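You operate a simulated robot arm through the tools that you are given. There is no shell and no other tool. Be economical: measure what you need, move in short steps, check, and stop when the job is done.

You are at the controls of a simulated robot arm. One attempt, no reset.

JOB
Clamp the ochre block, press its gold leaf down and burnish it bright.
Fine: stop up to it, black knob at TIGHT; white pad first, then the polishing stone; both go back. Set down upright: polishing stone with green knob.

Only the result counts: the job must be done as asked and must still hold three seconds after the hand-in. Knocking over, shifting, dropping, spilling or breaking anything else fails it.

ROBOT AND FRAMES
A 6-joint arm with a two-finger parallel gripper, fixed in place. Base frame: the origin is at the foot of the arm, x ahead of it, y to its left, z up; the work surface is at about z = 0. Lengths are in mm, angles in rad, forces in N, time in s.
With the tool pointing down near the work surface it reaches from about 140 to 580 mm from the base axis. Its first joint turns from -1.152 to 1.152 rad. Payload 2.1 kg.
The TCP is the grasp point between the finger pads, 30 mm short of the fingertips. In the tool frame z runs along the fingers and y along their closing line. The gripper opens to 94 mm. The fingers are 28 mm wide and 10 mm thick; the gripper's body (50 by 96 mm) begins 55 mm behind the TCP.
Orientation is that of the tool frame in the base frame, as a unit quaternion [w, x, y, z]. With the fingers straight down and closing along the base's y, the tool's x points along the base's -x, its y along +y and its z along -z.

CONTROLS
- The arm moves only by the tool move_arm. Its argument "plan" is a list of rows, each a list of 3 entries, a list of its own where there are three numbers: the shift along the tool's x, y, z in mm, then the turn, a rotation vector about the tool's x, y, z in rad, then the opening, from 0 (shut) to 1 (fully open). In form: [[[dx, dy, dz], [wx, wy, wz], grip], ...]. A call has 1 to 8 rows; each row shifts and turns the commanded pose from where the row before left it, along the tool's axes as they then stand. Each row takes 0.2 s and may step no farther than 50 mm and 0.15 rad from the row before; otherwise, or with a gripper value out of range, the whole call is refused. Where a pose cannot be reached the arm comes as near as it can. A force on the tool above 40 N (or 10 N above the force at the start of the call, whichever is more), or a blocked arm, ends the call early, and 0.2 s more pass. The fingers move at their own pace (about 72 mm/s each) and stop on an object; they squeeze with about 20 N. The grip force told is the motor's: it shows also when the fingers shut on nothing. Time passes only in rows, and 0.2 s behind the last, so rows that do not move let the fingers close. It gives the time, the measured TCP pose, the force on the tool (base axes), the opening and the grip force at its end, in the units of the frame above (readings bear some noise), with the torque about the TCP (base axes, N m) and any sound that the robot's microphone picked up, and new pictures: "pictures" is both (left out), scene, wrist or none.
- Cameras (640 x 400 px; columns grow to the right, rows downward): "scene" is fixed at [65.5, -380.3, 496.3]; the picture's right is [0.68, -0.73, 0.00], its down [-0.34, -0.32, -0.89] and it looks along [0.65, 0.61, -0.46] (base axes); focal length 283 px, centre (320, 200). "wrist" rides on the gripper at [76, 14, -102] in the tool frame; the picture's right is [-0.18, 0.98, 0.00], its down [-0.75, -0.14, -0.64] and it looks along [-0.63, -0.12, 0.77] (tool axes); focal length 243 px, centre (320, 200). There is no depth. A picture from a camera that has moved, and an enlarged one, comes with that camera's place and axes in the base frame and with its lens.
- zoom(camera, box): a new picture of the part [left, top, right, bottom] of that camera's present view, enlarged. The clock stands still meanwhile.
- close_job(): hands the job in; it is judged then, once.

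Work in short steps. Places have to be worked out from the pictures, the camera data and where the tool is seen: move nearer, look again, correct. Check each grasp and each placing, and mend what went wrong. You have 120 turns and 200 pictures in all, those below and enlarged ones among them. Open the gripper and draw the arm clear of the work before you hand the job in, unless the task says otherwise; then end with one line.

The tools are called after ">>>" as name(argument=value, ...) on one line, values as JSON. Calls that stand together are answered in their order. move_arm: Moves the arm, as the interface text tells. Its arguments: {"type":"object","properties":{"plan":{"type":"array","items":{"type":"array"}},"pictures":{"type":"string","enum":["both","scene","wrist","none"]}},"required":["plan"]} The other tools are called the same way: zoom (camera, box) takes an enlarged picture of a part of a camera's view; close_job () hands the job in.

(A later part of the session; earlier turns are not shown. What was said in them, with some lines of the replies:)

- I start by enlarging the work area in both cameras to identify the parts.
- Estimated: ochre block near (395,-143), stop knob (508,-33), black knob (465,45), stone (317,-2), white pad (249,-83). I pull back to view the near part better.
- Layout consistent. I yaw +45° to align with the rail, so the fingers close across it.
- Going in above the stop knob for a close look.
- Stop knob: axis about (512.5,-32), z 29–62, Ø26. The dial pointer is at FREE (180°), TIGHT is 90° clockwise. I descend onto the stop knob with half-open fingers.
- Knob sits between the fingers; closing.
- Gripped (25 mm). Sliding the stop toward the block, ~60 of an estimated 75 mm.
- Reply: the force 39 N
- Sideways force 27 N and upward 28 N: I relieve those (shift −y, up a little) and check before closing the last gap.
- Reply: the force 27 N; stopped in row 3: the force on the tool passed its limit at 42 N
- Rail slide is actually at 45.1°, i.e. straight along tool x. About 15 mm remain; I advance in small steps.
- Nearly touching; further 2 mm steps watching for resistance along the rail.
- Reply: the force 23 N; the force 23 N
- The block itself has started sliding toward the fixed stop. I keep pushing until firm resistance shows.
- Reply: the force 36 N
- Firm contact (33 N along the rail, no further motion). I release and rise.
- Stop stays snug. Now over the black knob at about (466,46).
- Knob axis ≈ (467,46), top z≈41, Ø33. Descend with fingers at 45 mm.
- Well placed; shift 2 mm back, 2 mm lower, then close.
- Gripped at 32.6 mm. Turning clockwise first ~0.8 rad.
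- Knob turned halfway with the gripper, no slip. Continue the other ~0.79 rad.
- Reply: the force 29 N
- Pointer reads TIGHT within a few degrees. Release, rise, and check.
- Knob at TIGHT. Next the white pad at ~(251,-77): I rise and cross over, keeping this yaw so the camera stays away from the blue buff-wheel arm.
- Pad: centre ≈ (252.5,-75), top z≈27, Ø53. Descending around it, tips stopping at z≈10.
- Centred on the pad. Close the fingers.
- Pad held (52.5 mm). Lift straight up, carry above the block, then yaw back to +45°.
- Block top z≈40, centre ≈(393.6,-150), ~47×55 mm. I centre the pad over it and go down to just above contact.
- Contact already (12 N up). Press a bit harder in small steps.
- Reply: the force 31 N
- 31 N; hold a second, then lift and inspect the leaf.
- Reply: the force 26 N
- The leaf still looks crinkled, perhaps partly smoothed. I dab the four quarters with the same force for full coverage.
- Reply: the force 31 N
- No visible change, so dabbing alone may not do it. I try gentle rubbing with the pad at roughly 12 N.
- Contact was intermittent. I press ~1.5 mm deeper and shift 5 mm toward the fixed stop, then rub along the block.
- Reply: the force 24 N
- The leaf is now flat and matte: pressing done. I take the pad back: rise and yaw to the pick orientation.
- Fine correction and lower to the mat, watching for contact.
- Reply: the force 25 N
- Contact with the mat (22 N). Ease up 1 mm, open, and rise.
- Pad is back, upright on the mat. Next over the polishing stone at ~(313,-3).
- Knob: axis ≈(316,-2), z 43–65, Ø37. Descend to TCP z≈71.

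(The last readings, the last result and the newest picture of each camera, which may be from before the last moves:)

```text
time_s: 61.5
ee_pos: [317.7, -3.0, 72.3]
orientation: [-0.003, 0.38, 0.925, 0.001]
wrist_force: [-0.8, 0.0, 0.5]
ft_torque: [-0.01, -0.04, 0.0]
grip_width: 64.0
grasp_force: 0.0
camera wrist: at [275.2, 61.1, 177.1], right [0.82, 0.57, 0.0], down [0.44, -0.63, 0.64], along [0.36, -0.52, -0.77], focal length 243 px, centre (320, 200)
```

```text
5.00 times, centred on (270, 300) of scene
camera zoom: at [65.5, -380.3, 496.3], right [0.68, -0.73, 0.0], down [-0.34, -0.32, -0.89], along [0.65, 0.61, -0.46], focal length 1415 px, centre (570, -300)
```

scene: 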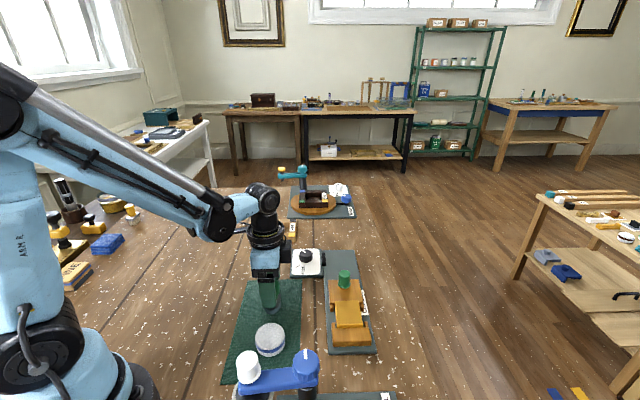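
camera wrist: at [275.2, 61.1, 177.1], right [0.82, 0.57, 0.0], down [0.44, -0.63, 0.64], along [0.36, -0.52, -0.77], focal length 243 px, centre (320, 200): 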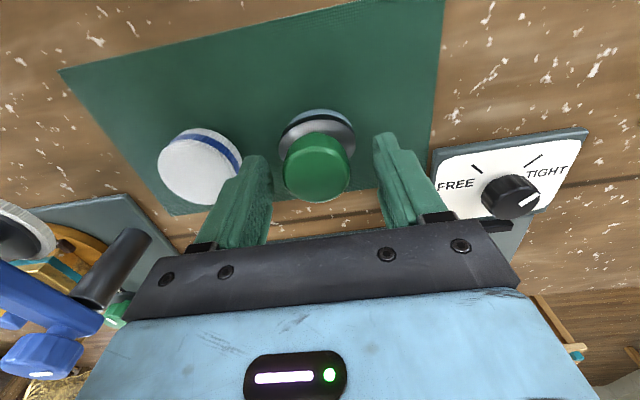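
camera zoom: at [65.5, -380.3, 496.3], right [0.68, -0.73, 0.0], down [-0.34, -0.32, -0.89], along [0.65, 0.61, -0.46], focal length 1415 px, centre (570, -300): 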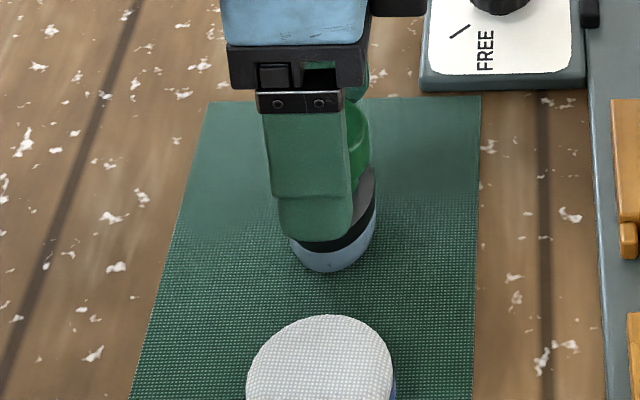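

Slight shift +3 mm along tool x and close.

>>> move_arm(plan=[[[3, -1, 1], [0, 0, 0], 0.68], [[0, 0, 0], [0, 0, 0], 0.2], [[0, 0, 0], [0, 0, 0], 0.2], [[0, 0, 0], [0, 0, 0], 0.2]], pictures="wrist")

```text
time_s: 62.5
ee_pos: [315.1, 0.3, 72.6]
orientation: [-0.003, 0.379, 0.925, 0.002]
wrist_force: [-0.2, 0.8, 0.3]
ft_torque: [0.01, 0.01, 0.01]
grip_width: 36.9
grasp_force: 20.1
camera wrist: at [272.9, 62.3, 176.5], right [0.82, 0.57, 0.0], down [0.44, -0.63, 0.64], along [0.36, -0.52, -0.77], focal length 243 px, centre (320, 200)
```

wrist: 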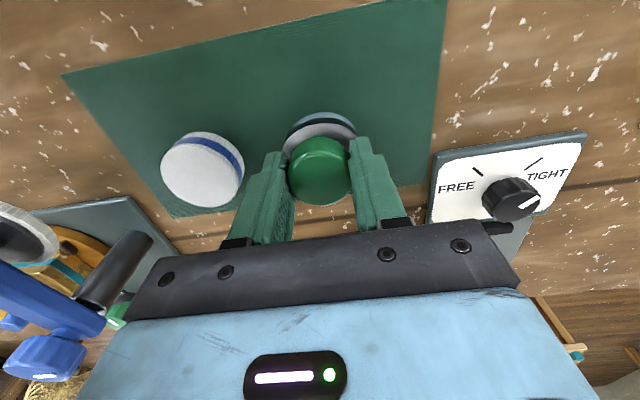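

Stone held (36.9 mm). Lift, and carry over the block keeping this yaw.

>>> move_arm(plan=[[[0, 0, -20], [0, 0, 0], 0.2], [[0, 0, -45], [0, 0, 0], 0.2], [[0, 0, -45], [0, 0, 0], 0.2], [[-40.3, -13.3, 0], [0, 0, 0], 0.2], [[-40.3, -13.3, 0], [0, 0, 0], 0.2], [[-40.3, -13.3, 0], [0, 0, 0], 0.2], [[-40.3, -13.3, 0], [0, 0, 0], 0.2], [[0, 0, 0], [0, 0, 0], 0.2]], pictures="both")

>>> zoom(camera="scene", box=[300, 240, 400, 360])

```text
time_s: 64.3
ee_pos: [392.9, -155.4, 181.8]
orientation: [-0.003, 0.381, 0.924, 0.001]
wrist_force: [0.0, -0.2, -1.2]
ft_torque: [0.02, 0.01, 0.01]
grip_width: 37.1
grasp_force: 20.0
camera wrist: at [349.6, -91.8, 285.6], right [0.82, 0.57, 0.0], down [0.44, -0.63, 0.64], along [0.36, -0.52, -0.77], focal length 243 px, centre (320, 200)
```

scene: 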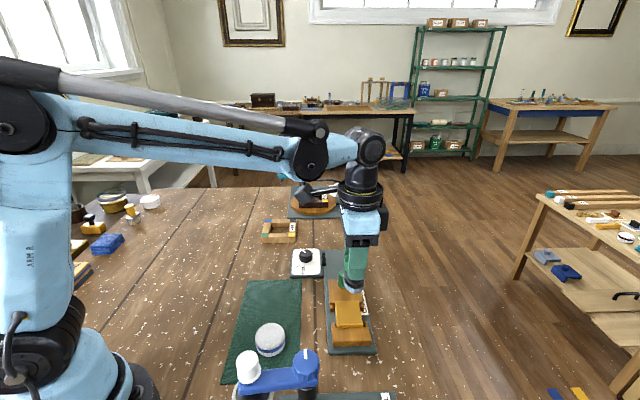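
wrist: 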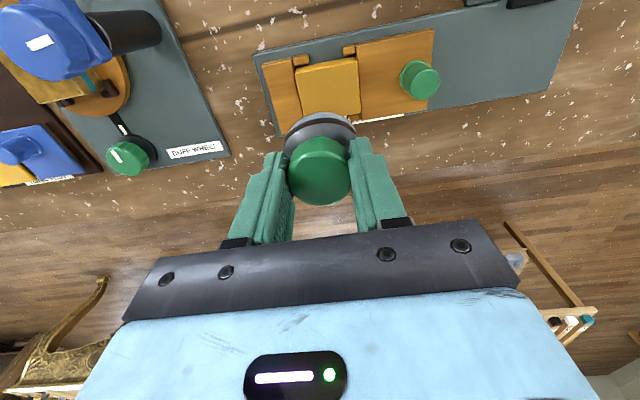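

```text
3.33 times, centred on (350, 300) of scene
camera zoom: at [65.5, -380.3, 496.3], right [0.68, -0.73, 0.0], down [-0.34, -0.32, -0.89], along [0.65, 0.61, -0.46], focal length 943 px, centre (220, -133)
```

zoom: 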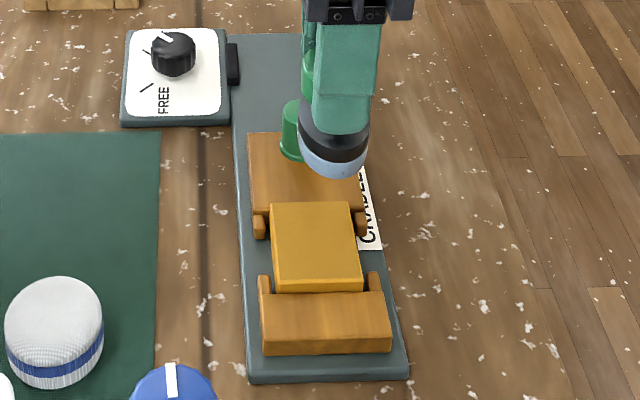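

Align over the block centre (~393,-150) and descend toward contact (expected TCP z≈116).

>>> move_arm(plan=[[[2.8, 4.3, 25], [0, 0, 0], 0.2], [[0, 0, 25], [0, 0, 0], 0.2], [[0, 0, 7], [0, 0, 0], 0.2], [[0, 0, 0], [0, 0, 0], 0.2]], pictures="both")

>>> zoom(camera="scene", box=[300, 260, 400, 360])

>>> zoom(camera="wrist", box=[220, 40, 420, 220])

```text
time_s: 65.3
ee_pos: [392.4, -147.4, 123.4]
orientation: [-0.003, 0.38, 0.925, 0.002]
wrist_force: [0.0, 0.2, 0.3]
ft_torque: [-0.02, 0.02, 0.01]
grip_width: 36.7
grasp_force: 20.3
camera wrist: at [349.0, -83.6, 228.0], right [0.82, 0.57, 0.0], down [0.44, -0.63, 0.64], along [0.36, -0.52, -0.77], focal length 243 px, centre (320, 200)
```

scene: 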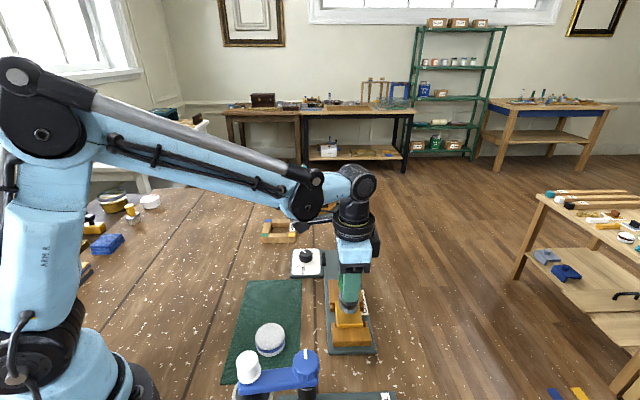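
wrist: 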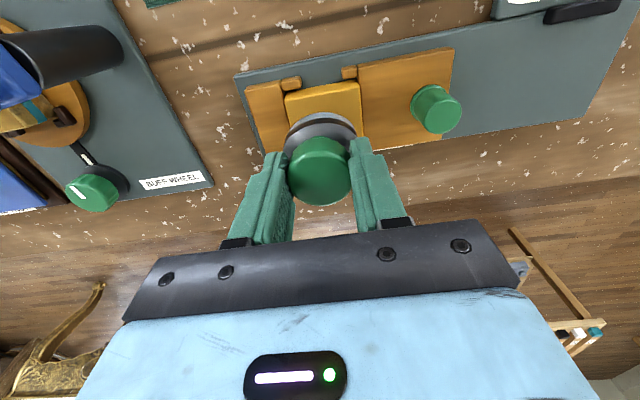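

```text
4.00 times, centred on (350, 310) of scene
camera zoom: at [65.5, -380.3, 496.3], right [0.68, -0.73, 0.0], down [-0.34, -0.32, -0.89], along [0.65, 0.61, -0.46], focal length 1132 px, centre (200, -240)
```

zoom: 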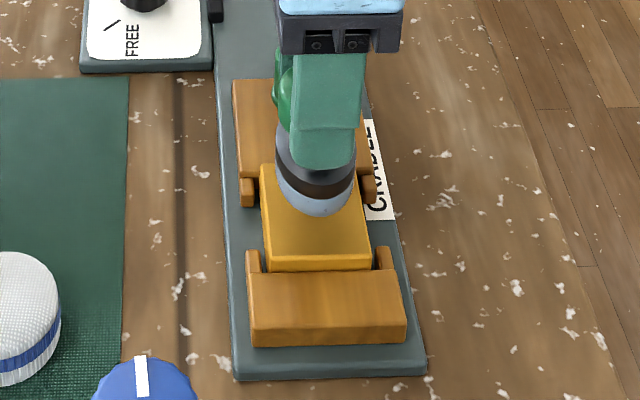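

```text
2.22 times, centred on (320, 130) of wrist
camera zoom: at [349.0, -83.6, 228.0], right [0.82, 0.57, 0.0], down [0.44, -0.63, 0.64], along [0.36, -0.52, -0.77], focal length 539 px, centre (320, 356)
```

zoom: 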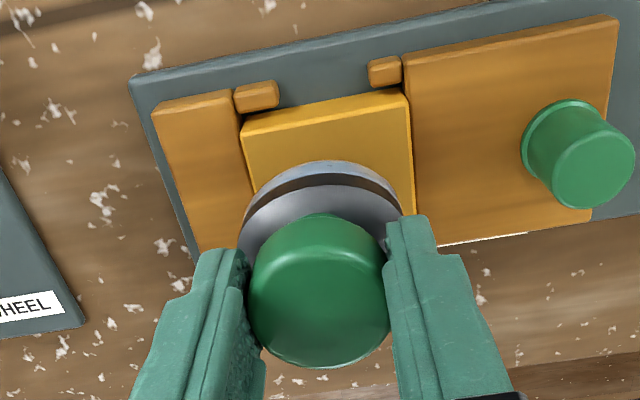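

Aligned. Lower in small steps to contact.

>>> move_arm(plan=[[[0, 0, 3], [0, 0, 0], 0.2], [[0, 0, 2], [0, 0, 0], 0.2], [[0, 0, 0], [0, 0, 0], 0.2]], pictures="none")

```text
time_s: 66.1
ee_pos: [391.4, -146.5, 120.0]
orientation: [-0.004, 0.381, 0.925, 0.002]
wrist_force: [-0.1, 0.7, -1.6]
ft_torque: [-0.01, -0.03, -0.02]
grip_width: 36.8
grasp_force: 19.7
```

>>> move_arm(plan=[[[0, 0, 1.5], [0, 0, 0], 0.2], [[0, 0, 1.5], [0, 0, 0], 0.2], [[0, 0, 0], [0, 0, 0], 0.2]], pictures="none")

```text
time_s: 66.9
ee_pos: [391.8, -147.1, 116.5]
orientation: [-0.003, 0.38, 0.925, 0.001]
wrist_force: [0.4, -0.7, -1.4]
ft_torque: [-0.03, -0.01, -0.01]
grip_width: 36.7
grasp_force: 19.7
```

>>> move_arm(plan=[[[0, 0, 1.5], [0, 0, 0], 0.2], [[0, 0, 0], [0, 0, 0], 0.2]], pictures="none")

```text
time_s: 67.5
ee_pos: [393.2, -147.8, 115.8]
orientation: [-0.003, 0.381, 0.925, 0.001]
wrist_force: [-0.1, -0.1, -0.6]
ft_torque: [-0.01, 0.01, 0.02]
grip_width: 36.7
grasp_force: 19.8
```

>>> move_arm(plan=[[[0, 0, 1.5], [0, 0, 0], 0.2], [[0, 0, 0], [0, 0, 0], 0.2]], pictures="none")

```text
time_s: 68.1
ee_pos: [393.4, -148.3, 112.8]
orientation: [-0.004, 0.38, 0.925, 0.002]
wrist_force: [-0.1, 0.5, -1.4]
ft_torque: [-0.02, -0.02, 0.03]
grip_width: 36.7
grasp_force: 19.6
```

>>> move_arm(plan=[[[0, 0, 1.5], [0, 0, 0], 0.2], [[0, 0, 0], [0, 0, 0], 0.2]], pictures="none")

>>> zoom(camera="scene", box=[300, 260, 400, 360])

```text
time_s: 68.7
ee_pos: [393.7, -148.5, 112.7]
orientation: [-0.004, 0.381, 0.924, 0.002]
wrist_force: [0.2, 0.0, -1.3]
ft_torque: [-0.02, -0.02, 0.01]
grip_width: 36.8
grasp_force: 20.5
```

```text
4.00 times, centred on (350, 310) of scene
camera zoom: at [65.5, -380.3, 496.3], right [0.68, -0.73, 0.0], down [-0.34, -0.32, -0.89], along [0.65, 0.61, -0.46], focal length 1132 px, centre (200, -240)
```

zoom: 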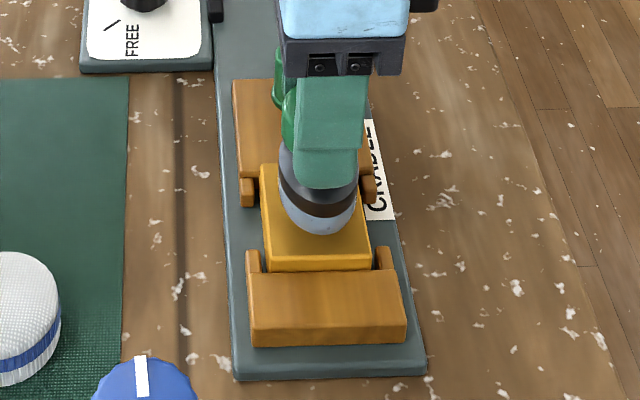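

>>> move_arm(plan=[[[0, 0, 1], [0, 0, 0], 0.2], [[0, 0, 0.8], [0, 0, 0], 0.2], [[0, 0, 0], [0, 0, 0], 0.2]], pictures="none")

```text
time_s: 69.5
ee_pos: [393.9, -147.1, 109.1]
orientation: [-0.003, 0.38, 0.925, 0.001]
wrist_force: [-0.1, 0.5, -1.1]
ft_torque: [-0.01, 0.06, 0.01]
grip_width: 36.7
grasp_force: 20.2
```

>>> move_arm(plan=[[[0, 0, 1], [0, 0, 0], 0.2], [[0, 0, 0.7], [0, 0, 0], 0.2], [[0, 0, 0], [0, 0, 0], 0.2]], pictures="wrist")

>>> zoom(camera="scene", box=[330, 280, 380, 330])

```text
time_s: 70.3
ee_pos: [393.8, -146.0, 107.2]
orientation: [-0.003, 0.381, 0.925, 0.002]
wrist_force: [0.6, 1.2, -1.1]
ft_torque: [0.03, 0.0, 0.02]
grip_width: 36.8
grasp_force: 20.1
camera wrist: at [350.4, -83.7, 211.7], right [0.82, 0.57, 0.0], down [0.44, -0.63, 0.64], along [0.36, -0.52, -0.77], focal length 243 px, centre (320, 200)
```

wrist: 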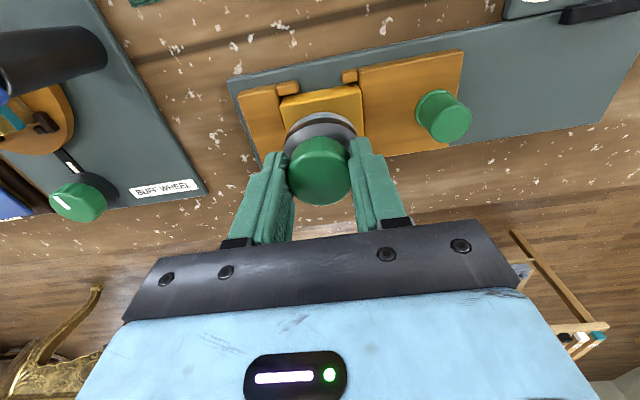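

```text
8.00 times, centred on (355, 305) of scene
camera zoom: at [65.5, -380.3, 496.3], right [0.68, -0.73, 0.0], down [-0.34, -0.32, -0.89], along [0.65, 0.61, -0.46], focal length 2264 px, centre (40, -640)
```

zoom: 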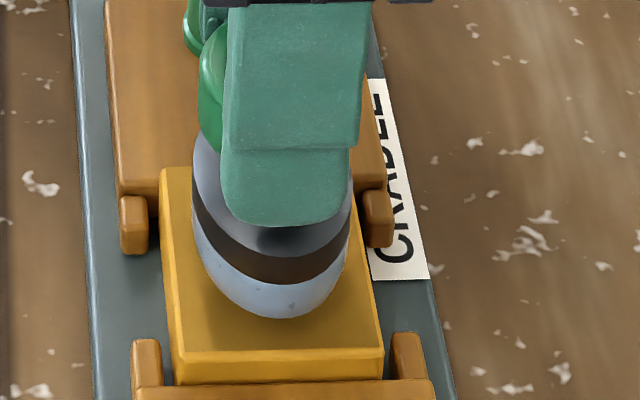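

>>> move_arm(plan=[[[0, 0, 1], [0, 0, 0], 0.2], [[0, 0, 0.7], [0, 0, 0], 0.2], [[0, 0, 0], [0, 0, 0], 0.2]], pictures="none")

```text
time_s: 71.1
ee_pos: [392.9, -147.5, 106.5]
orientation: [-0.004, 0.38, 0.925, 0.002]
wrist_force: [0.4, 0.5, -1.3]
ft_torque: [-0.05, 0.01, 0.01]
grip_width: 36.9
grasp_force: 20.3
```

>>> move_arm(plan=[[[0, 0, 1], [0, 0, 0], 0.2], [[0, 0, 1], [0, 0, 0], 0.2], [[0, 0, 0], [0, 0, 0], 0.2]], pictures="scene")

>>> zoom(camera="scene", box=[330, 280, 380, 330])

```text
time_s: 71.9
ee_pos: [393.0, -147.1, 105.0]
orientation: [-0.005, 0.38, 0.925, 0.001]
wrist_force: [1.1, 1.0, 7.9]
ft_torque: [-0.02, -0.01, -0.01]
grip_width: 37.2
grasp_force: 20.3
```

scene: 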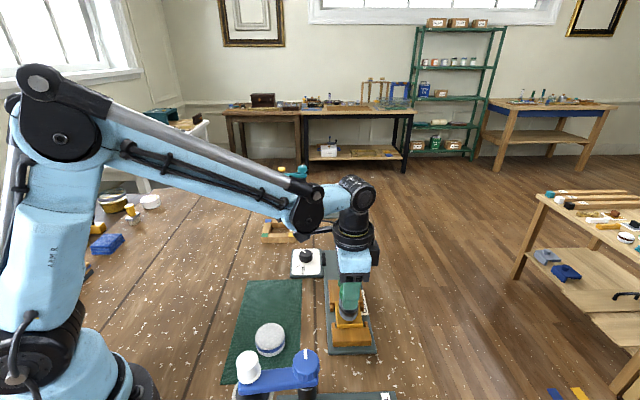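

```text
8.00 times, centred on (355, 305) of scene
camera zoom: at [65.4, -380.3, 496.3], right [0.68, -0.73, 0.0], down [-0.34, -0.32, -0.89], along [0.65, 0.61, -0.46], focal length 2264 px, centre (40, -640)
```

zoom: 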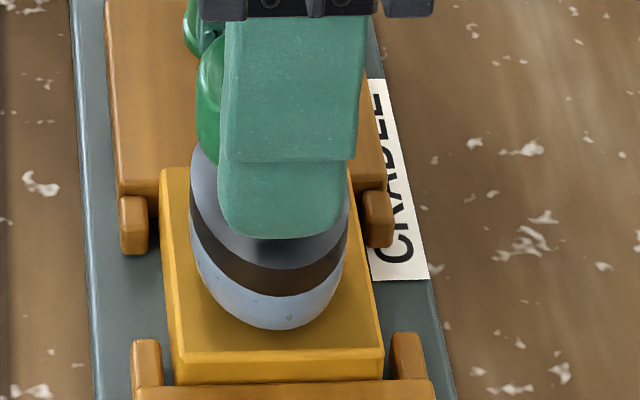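

Contact (8 N). Press to ~18 N and rub over the block.

>>> move_arm(plan=[[[0, 0, 1.2], [0, 0, 0], 0.2], [[0, -8, 0], [0, 0, 0], 0.2], [[0, 8, 0], [0, 0, 0], 0.2], [[0, 8, 0], [0, 0, 0], 0.2], [[0, -8, 0], [0, 0, 0], 0.2], [[0, -8, 0], [0, 0, 0], 0.2]], pictures="none")

```text
time_s: 73.3
ee_pos: [386.9, -153.3, 104.0]
orientation: [-0.004, 0.38, 0.925, 0.001]
wrist_force: [2.5, 1.9, 5.4]
ft_torque: [0.13, -0.17, -0.02]
grip_width: 36.8
grasp_force: 20.1
```

>>> move_arm(plan=[[[4, 0, 1], [0, 0, 0], 0.2], [[0, 8, 0], [0, 0, 0], 0.2], [[0, 8, 0], [0, 0, 0], 0.2], [[-4, 0, 0], [0, 0, 0], 0.2], [[-4, 0, 0], [0, 0, 0], 0.2], [[0, -8, 0], [0, 0, 0], 0.2], [[0, -8, 0], [0, 0, 0], 0.2], [[4, 0, 0], [0, 0, 0], 0.2]], pictures="none")

>>> zoom(camera="scene", box=[330, 280, 380, 330])

```text
time_s: 75.1
ee_pos: [387.4, -154.4, 103.5]
orientation: [-0.004, 0.38, 0.925, 0.0]
wrist_force: [2.0, -2.0, 6.2]
ft_torque: [-0.03, -0.17, -0.04]
grip_width: 37.1
grasp_force: 20.1
```

```text
8.00 times, centred on (355, 305) of scene
camera zoom: at [65.4, -380.3, 496.3], right [0.68, -0.73, 0.0], down [-0.34, -0.32, -0.89], along [0.65, 0.61, -0.46], focal length 2264 px, centre (40, -640)
```

zoom: 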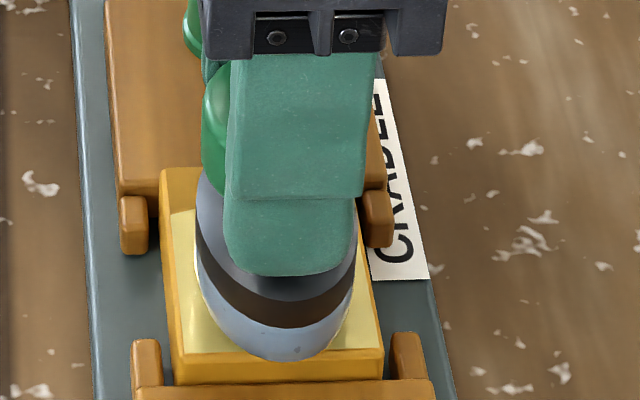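

The leaf has turned bright. Lift straight up and inspect.

>>> move_arm(plan=[[[0, 0, -20], [0, 0, 0], 0.2], [[0, 0, -40], [0, 0, 0], 0.2], [[-25, 0, -20], [0, 0, 0], 0.2], [[0, 0, 0], [0, 0, 0], 0.2]], pictures="wrist")

>>> zoom(camera="wrist", box=[240, 20, 400, 140])

>>> zoom(camera="scene", box=[325, 280, 375, 330])

```text
time_s: 76.1
ee_pos: [405.5, -172.7, 182.7]
orientation: [-0.002, 0.381, 0.925, 0.001]
wrist_force: [0.7, 1.0, -0.8]
ft_torque: [-0.04, 0.02, 0.0]
grip_width: 36.9
grasp_force: 19.4
camera wrist: at [362.3, -108.2, 287.0], right [0.82, 0.57, 0.0], down [0.44, -0.63, 0.64], along [0.36, -0.52, -0.77], focal length 243 px, centre (320, 200)
```

wrist: 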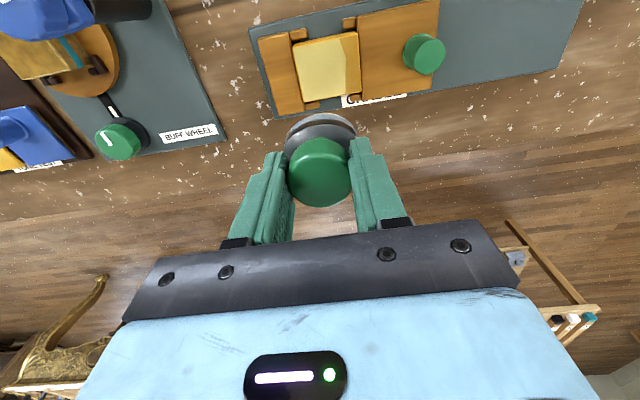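

```text
3.33 times, centred on (320, 80) of wrist
camera zoom: at [362.3, -108.2, 287.0], right [0.82, 0.57, 0.0], down [0.44, -0.63, 0.64], along [0.36, -0.52, -0.77], focal length 809 px, centre (320, 600)
```

zoom: 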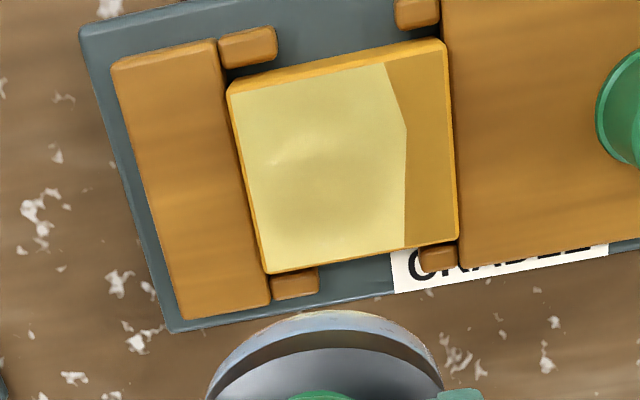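

```text
8.00 times, centred on (350, 305) of scene
camera zoom: at [65.5, -380.3, 496.3], right [0.68, -0.73, 0.0], down [-0.34, -0.32, -0.89], along [0.65, 0.61, -0.46], focal length 2264 px, centre (80, -640)
```

zoom: 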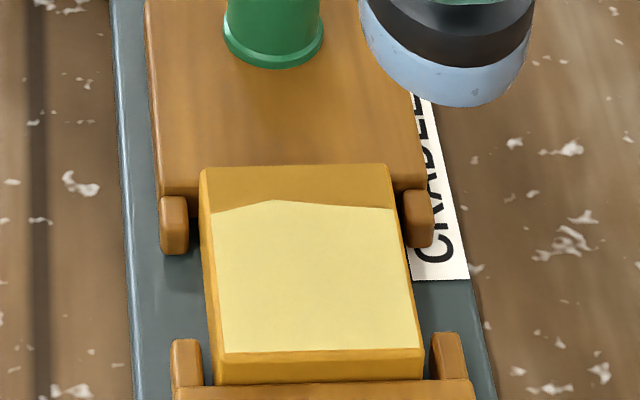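

Burnished except a ~12 mm strip at the moving-stop end. I go back and rub that end.

>>> move_arm(plan=[[[25, 18, 20], [0, 0, 0], 0.2], [[0, 0, 35], [0, 0, 0], 0.2], [[0, 0, 21], [0, 0, 0], 0.2], [[0, 0, 3], [0, 0, 0], 0.2], [[0, 0, 0], [0, 0, 0], 0.2]], pictures="none")

```text
time_s: 77.3
ee_pos: [400.4, -139.6, 102.3]
orientation: [-0.004, 0.379, 0.925, 0.001]
wrist_force: [-0.4, 1.0, 9.2]
ft_torque: [0.07, -0.01, 0.02]
grip_width: 36.7
grasp_force: 20.1
```

>>> move_arm(plan=[[[5, 0, 0.8], [0, 0, 0], 0.2], [[0, 6, 0], [0, 0, 0], 0.2], [[-5, 0, 0], [0, 0, 0], 0.2], [[-5, 0, 0], [0, 0, 0], 0.2], [[0, -8, 0], [0, 0, 0], 0.2], [[5, 0, 0], [0, 0, 0], 0.2], [[0, 10, 0], [0, 0, 0], 0.2], [[0, -6, 0], [0, 0, 0], 0.2]], pictures="none")

>>> move_arm(plan=[[[5, 0, 0], [0, 0, 0], 0.2], [[0, 8, 0], [0, 0, 0], 0.2], [[-5, 0, 0], [0, 0, 0], 0.2], [[-5, 0, 0], [0, 0, 0], 0.2], [[5, -10, 0], [0, 0, 0], 0.2], [[0, -6, 0], [0, 0, 0], 0.2]], pictures="none")

>>> move_arm(plan=[[[0, 0, -20], [0, 0, 0], 0.2], [[0, 0, -40], [0, 0, 0], 0.2], [[-25, 0, -20], [0, 0, 0], 0.2], [[0, 0, 0], [0, 0, 0], 0.2]], pictures="wrist")

>>> zoom(camera="wrist", box=[240, 20, 400, 140])

>>> zoom(camera="scene", box=[325, 280, 375, 330])

```text
time_s: 79.1
ee_pos: [402.5, -139.4, 102.5]
orientation: [-0.002, 0.379, 0.926, 0.003]
wrist_force: [2.6, 3.3, 11.7]
ft_torque: [0.24, -0.17, 0.0]
grip_width: 36.9
grasp_force: 20.0
```

```text
time_s: 80.5
ee_pos: [396.2, -144.4, 102.5]
orientation: [-0.003, 0.38, 0.925, 0.001]
wrist_force: [5.5, 5.1, 17.6]
ft_torque: [0.28, -0.4, 0.02]
grip_width: 36.9
grasp_force: 20.3
```

```text
time_s: 81.5
ee_pos: [413.5, -161.3, 182.2]
orientation: [-0.003, 0.38, 0.925, 0.002]
wrist_force: [0.0, 0.6, -0.4]
ft_torque: [0.0, -0.02, 0.03]
grip_width: 37.1
grasp_force: 19.6
camera wrist: at [370.3, -98.1, 286.3], right [0.82, 0.57, 0.0], down [0.44, -0.63, 0.64], along [0.36, -0.52, -0.77], focal length 243 px, centre (320, 200)
```

wrist: 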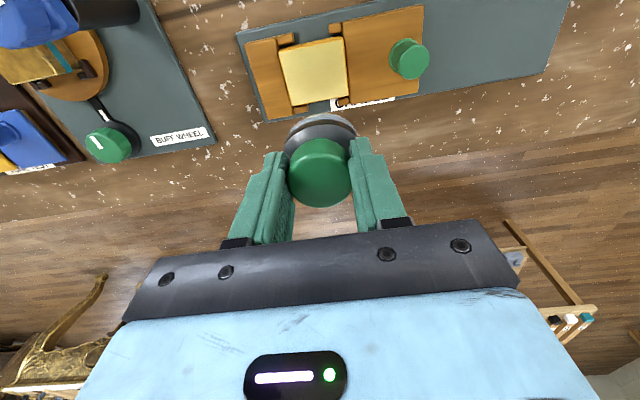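

```text
3.33 times, centred on (320, 80) of wrist
camera zoom: at [370.3, -98.1, 286.3], right [0.82, 0.57, 0.0], down [0.44, -0.63, 0.64], along [0.36, -0.52, -0.77], focal length 809 px, centre (320, 600)
```

zoom: 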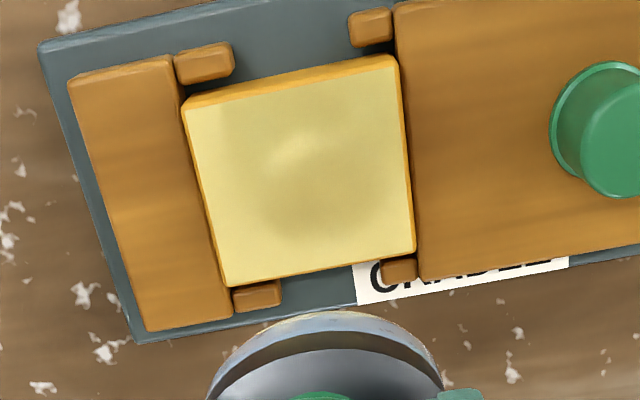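

```text
8.00 times, centred on (350, 305) of scene
camera zoom: at [65.5, -380.3, 496.3], right [0.68, -0.73, 0.0], down [-0.34, -0.32, -0.89], along [0.65, 0.61, -0.46], focal length 2264 px, centre (80, -640)
```

zoom: 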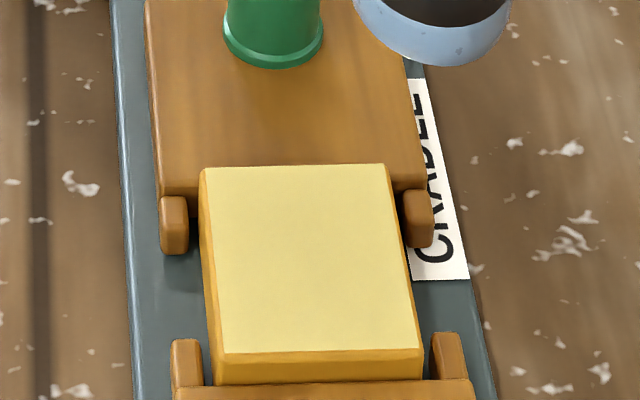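

Whole face is bright. Carry the stone back to its spot on the mat.

>>> move_arm(plan=[[[45.5, 11.4, 0], [0, 0, 0], 0.2], [[45.5, 11.4, 0], [0, 0, 0], 0.2], [[45.5, 11.4, 0], [0, 0, 0], 0.2], [[45.5, 11.3, 0], [0, 0, 0], 0.2], [[0, 0, 40], [0, 0, 0], 0.2], [[0, 0, 40], [0, 0, 0], 0.2], [[0, 0, 15], [0, 0, 0], 0.2], [[0, 0, 0], [0, 0, 0], 0.2]], pictures="both")

>>> zoom(camera="scene", box=[230, 260, 310, 340])

```text
time_s: 83.3
ee_pos: [317.0, -3.9, 89.7]
orientation: [-0.003, 0.38, 0.925, 0.001]
wrist_force: [0.1, 0.2, -1.0]
ft_torque: [0.02, -0.02, 0.01]
grip_width: 36.8
grasp_force: 19.5
camera wrist: at [273.5, 60.0, 193.3], right [0.82, 0.57, 0.0], down [0.44, -0.63, 0.64], along [0.36, -0.52, -0.77], focal length 243 px, centre (320, 200)
```

scene: 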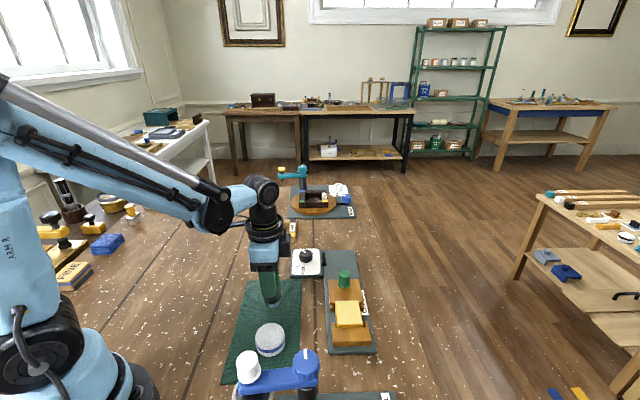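
wrist: 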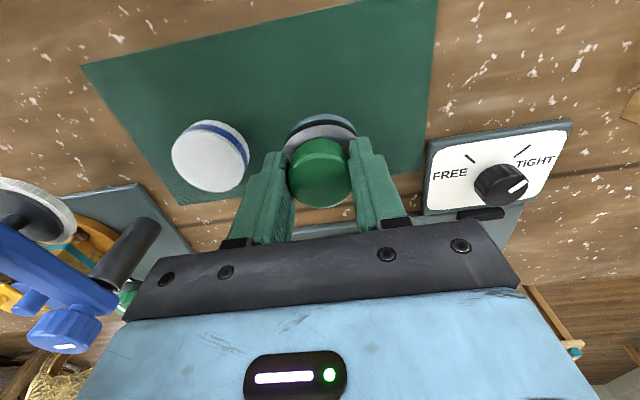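

```text
5.00 times, centred on (270, 300) of scene
camera zoom: at [65.5, -380.3, 496.3], right [0.68, -0.73, 0.0], down [-0.34, -0.32, -0.89], along [0.65, 0.61, -0.46], focal length 1415 px, centre (570, -300)
```

zoom: 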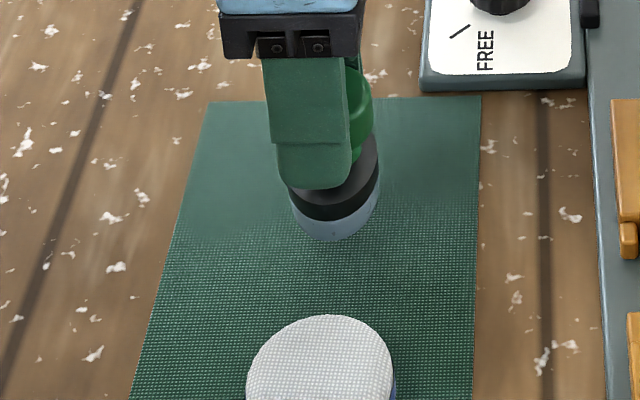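

>>> move_arm(plan=[[[2, 1.2, 7], [0, 0, 0], 0.2], [[0, 0, 5], [0, 0, 0], 0.2], [[0, 0, 2], [0, 0, 0], 0.2], [[0, 0, 0], [0, 0, 0], 0.2]], pictures="none")

```text
time_s: 84.3
ee_pos: [315.6, 0.7, 75.1]
orientation: [-0.004, 0.38, 0.925, 0.001]
wrist_force: [0.2, 0.0, -0.6]
ft_torque: [-0.05, 0.0, 0.01]
grip_width: 37.0
grasp_force: 20.2
```

>>> move_arm(plan=[[[0, 0, 1.5], [0, 0, 0], 0.2], [[0, 0, 1.5], [0, 0, 0], 0.2], [[0, 0, 0], [0, 0, 0], 0.2]], pictures="none")

```text
time_s: 85.1
ee_pos: [316.4, 0.3, 72.5]
orientation: [-0.004, 0.381, 0.925, 0.002]
wrist_force: [0.6, -0.1, -0.6]
ft_torque: [-0.02, 0.03, -0.03]
grip_width: 36.6
grasp_force: 20.5
```

>>> move_arm(plan=[[[0, 0, 1], [0, 0, 0], 0.2], [[0, 0, 1], [0, 0, 0], 0.2], [[0, 0, 0], [0, 0, 0], 0.2]], pictures="none")

```text
time_s: 85.7
ee_pos: [315.1, 0.7, 71.3]
orientation: [-0.004, 0.379, 0.925, 0.001]
wrist_force: [0.1, 0.3, 11.5]
ft_torque: [0.07, -0.03, -0.01]
grip_width: 36.4
grasp_force: 20.0
stopped in row 3: the force on the tool passed its limit at 43 N (the readings are from after the stop); the commanded pose is now the measured one
```

Stone is on the mat. Open and rise straight.

>>> move_arm(plan=[[[0, 0, -0.5], [0, 0, 0], 0.2], [[0, 0, 0], [0, 0, 0], 0.65], [[0, 0, 0], [0, 0, 0], 0.65], [[0, 0, 0], [0, 0, 0], 0.65], [[0, 0, -25], [0, 0, 0], 0.65], [[0, 0, -40], [0, 0, 0], 0.65], [[0, 0, -40], [0, 0, 0], 0.65], [[0, 0, -40], [0, 0, 0], 0.65]], pictures="both")

>>> zoom(camera="scene", box=[220, 230, 400, 400])

>>> zoom(camera="scene", box=[230, 260, 310, 340])

```text
time_s: 87.5
ee_pos: [314.4, -0.9, 215.0]
orientation: [-0.005, 0.381, 0.925, 0.001]
wrist_force: [0.4, 0.3, 0.2]
ft_torque: [0.02, -0.01, -0.02]
grip_width: 61.0
grasp_force: 0.0
camera wrist: at [271.7, 62.6, 319.3], right [0.82, 0.57, 0.0], down [0.44, -0.63, 0.64], along [0.36, -0.52, -0.77], focal length 243 px, centre (320, 200)
```

scene: 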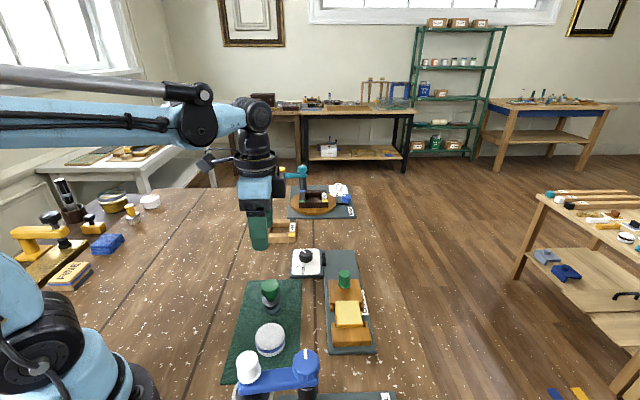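
wrist: 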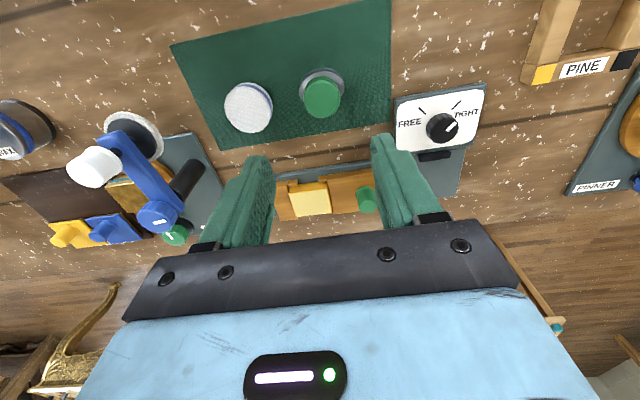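

```text
2.35 times, centred on (310, 315) of scene
camera zoom: at [65.5, -380.3, 496.3], right [0.68, -0.73, 0.0], down [-0.34, -0.32, -0.89], along [0.65, 0.61, -0.46], focal length 666 px, centre (344, -71)
```

zoom: 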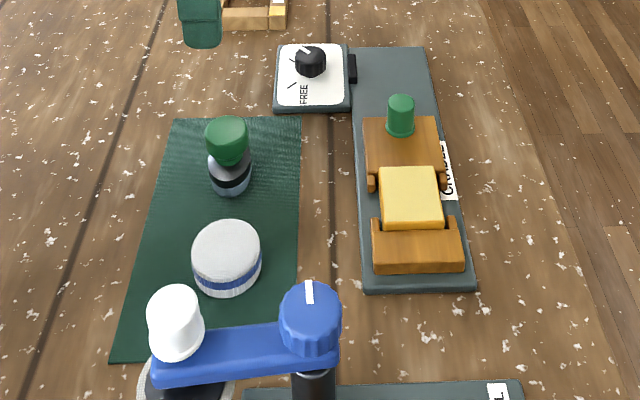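

```text
5.00 times, centred on (270, 300) of scene
camera zoom: at [65.5, -380.3, 496.3], right [0.68, -0.73, 0.0], down [-0.34, -0.32, -0.89], along [0.65, 0.61, -0.46], focal length 1415 px, centre (570, -300)
```

zoom: 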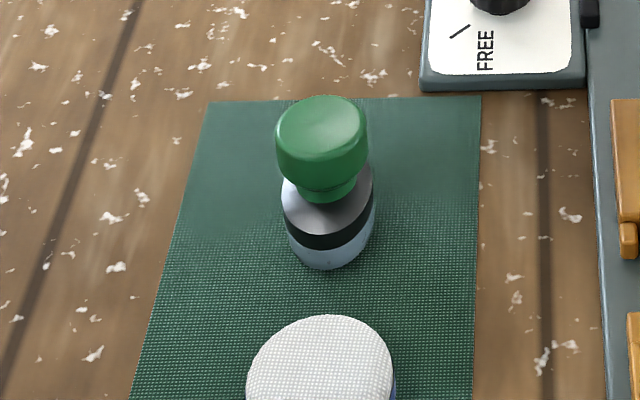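

Stone stands upright where it was, the pad is back on the mat, the stop is tight on the block with the knob at TIGHT, and the leaf is fully bright. The gripper is open and clear, so I hand in.

>>> close_job()

```text
The job is handed in.
```

The ochre block is clamped with the black knob at TIGHT, its leaf is pressed flat and burnished bright all over, and the pad and stone are back upright on the mat, the pad about 4 mm off its original spot.
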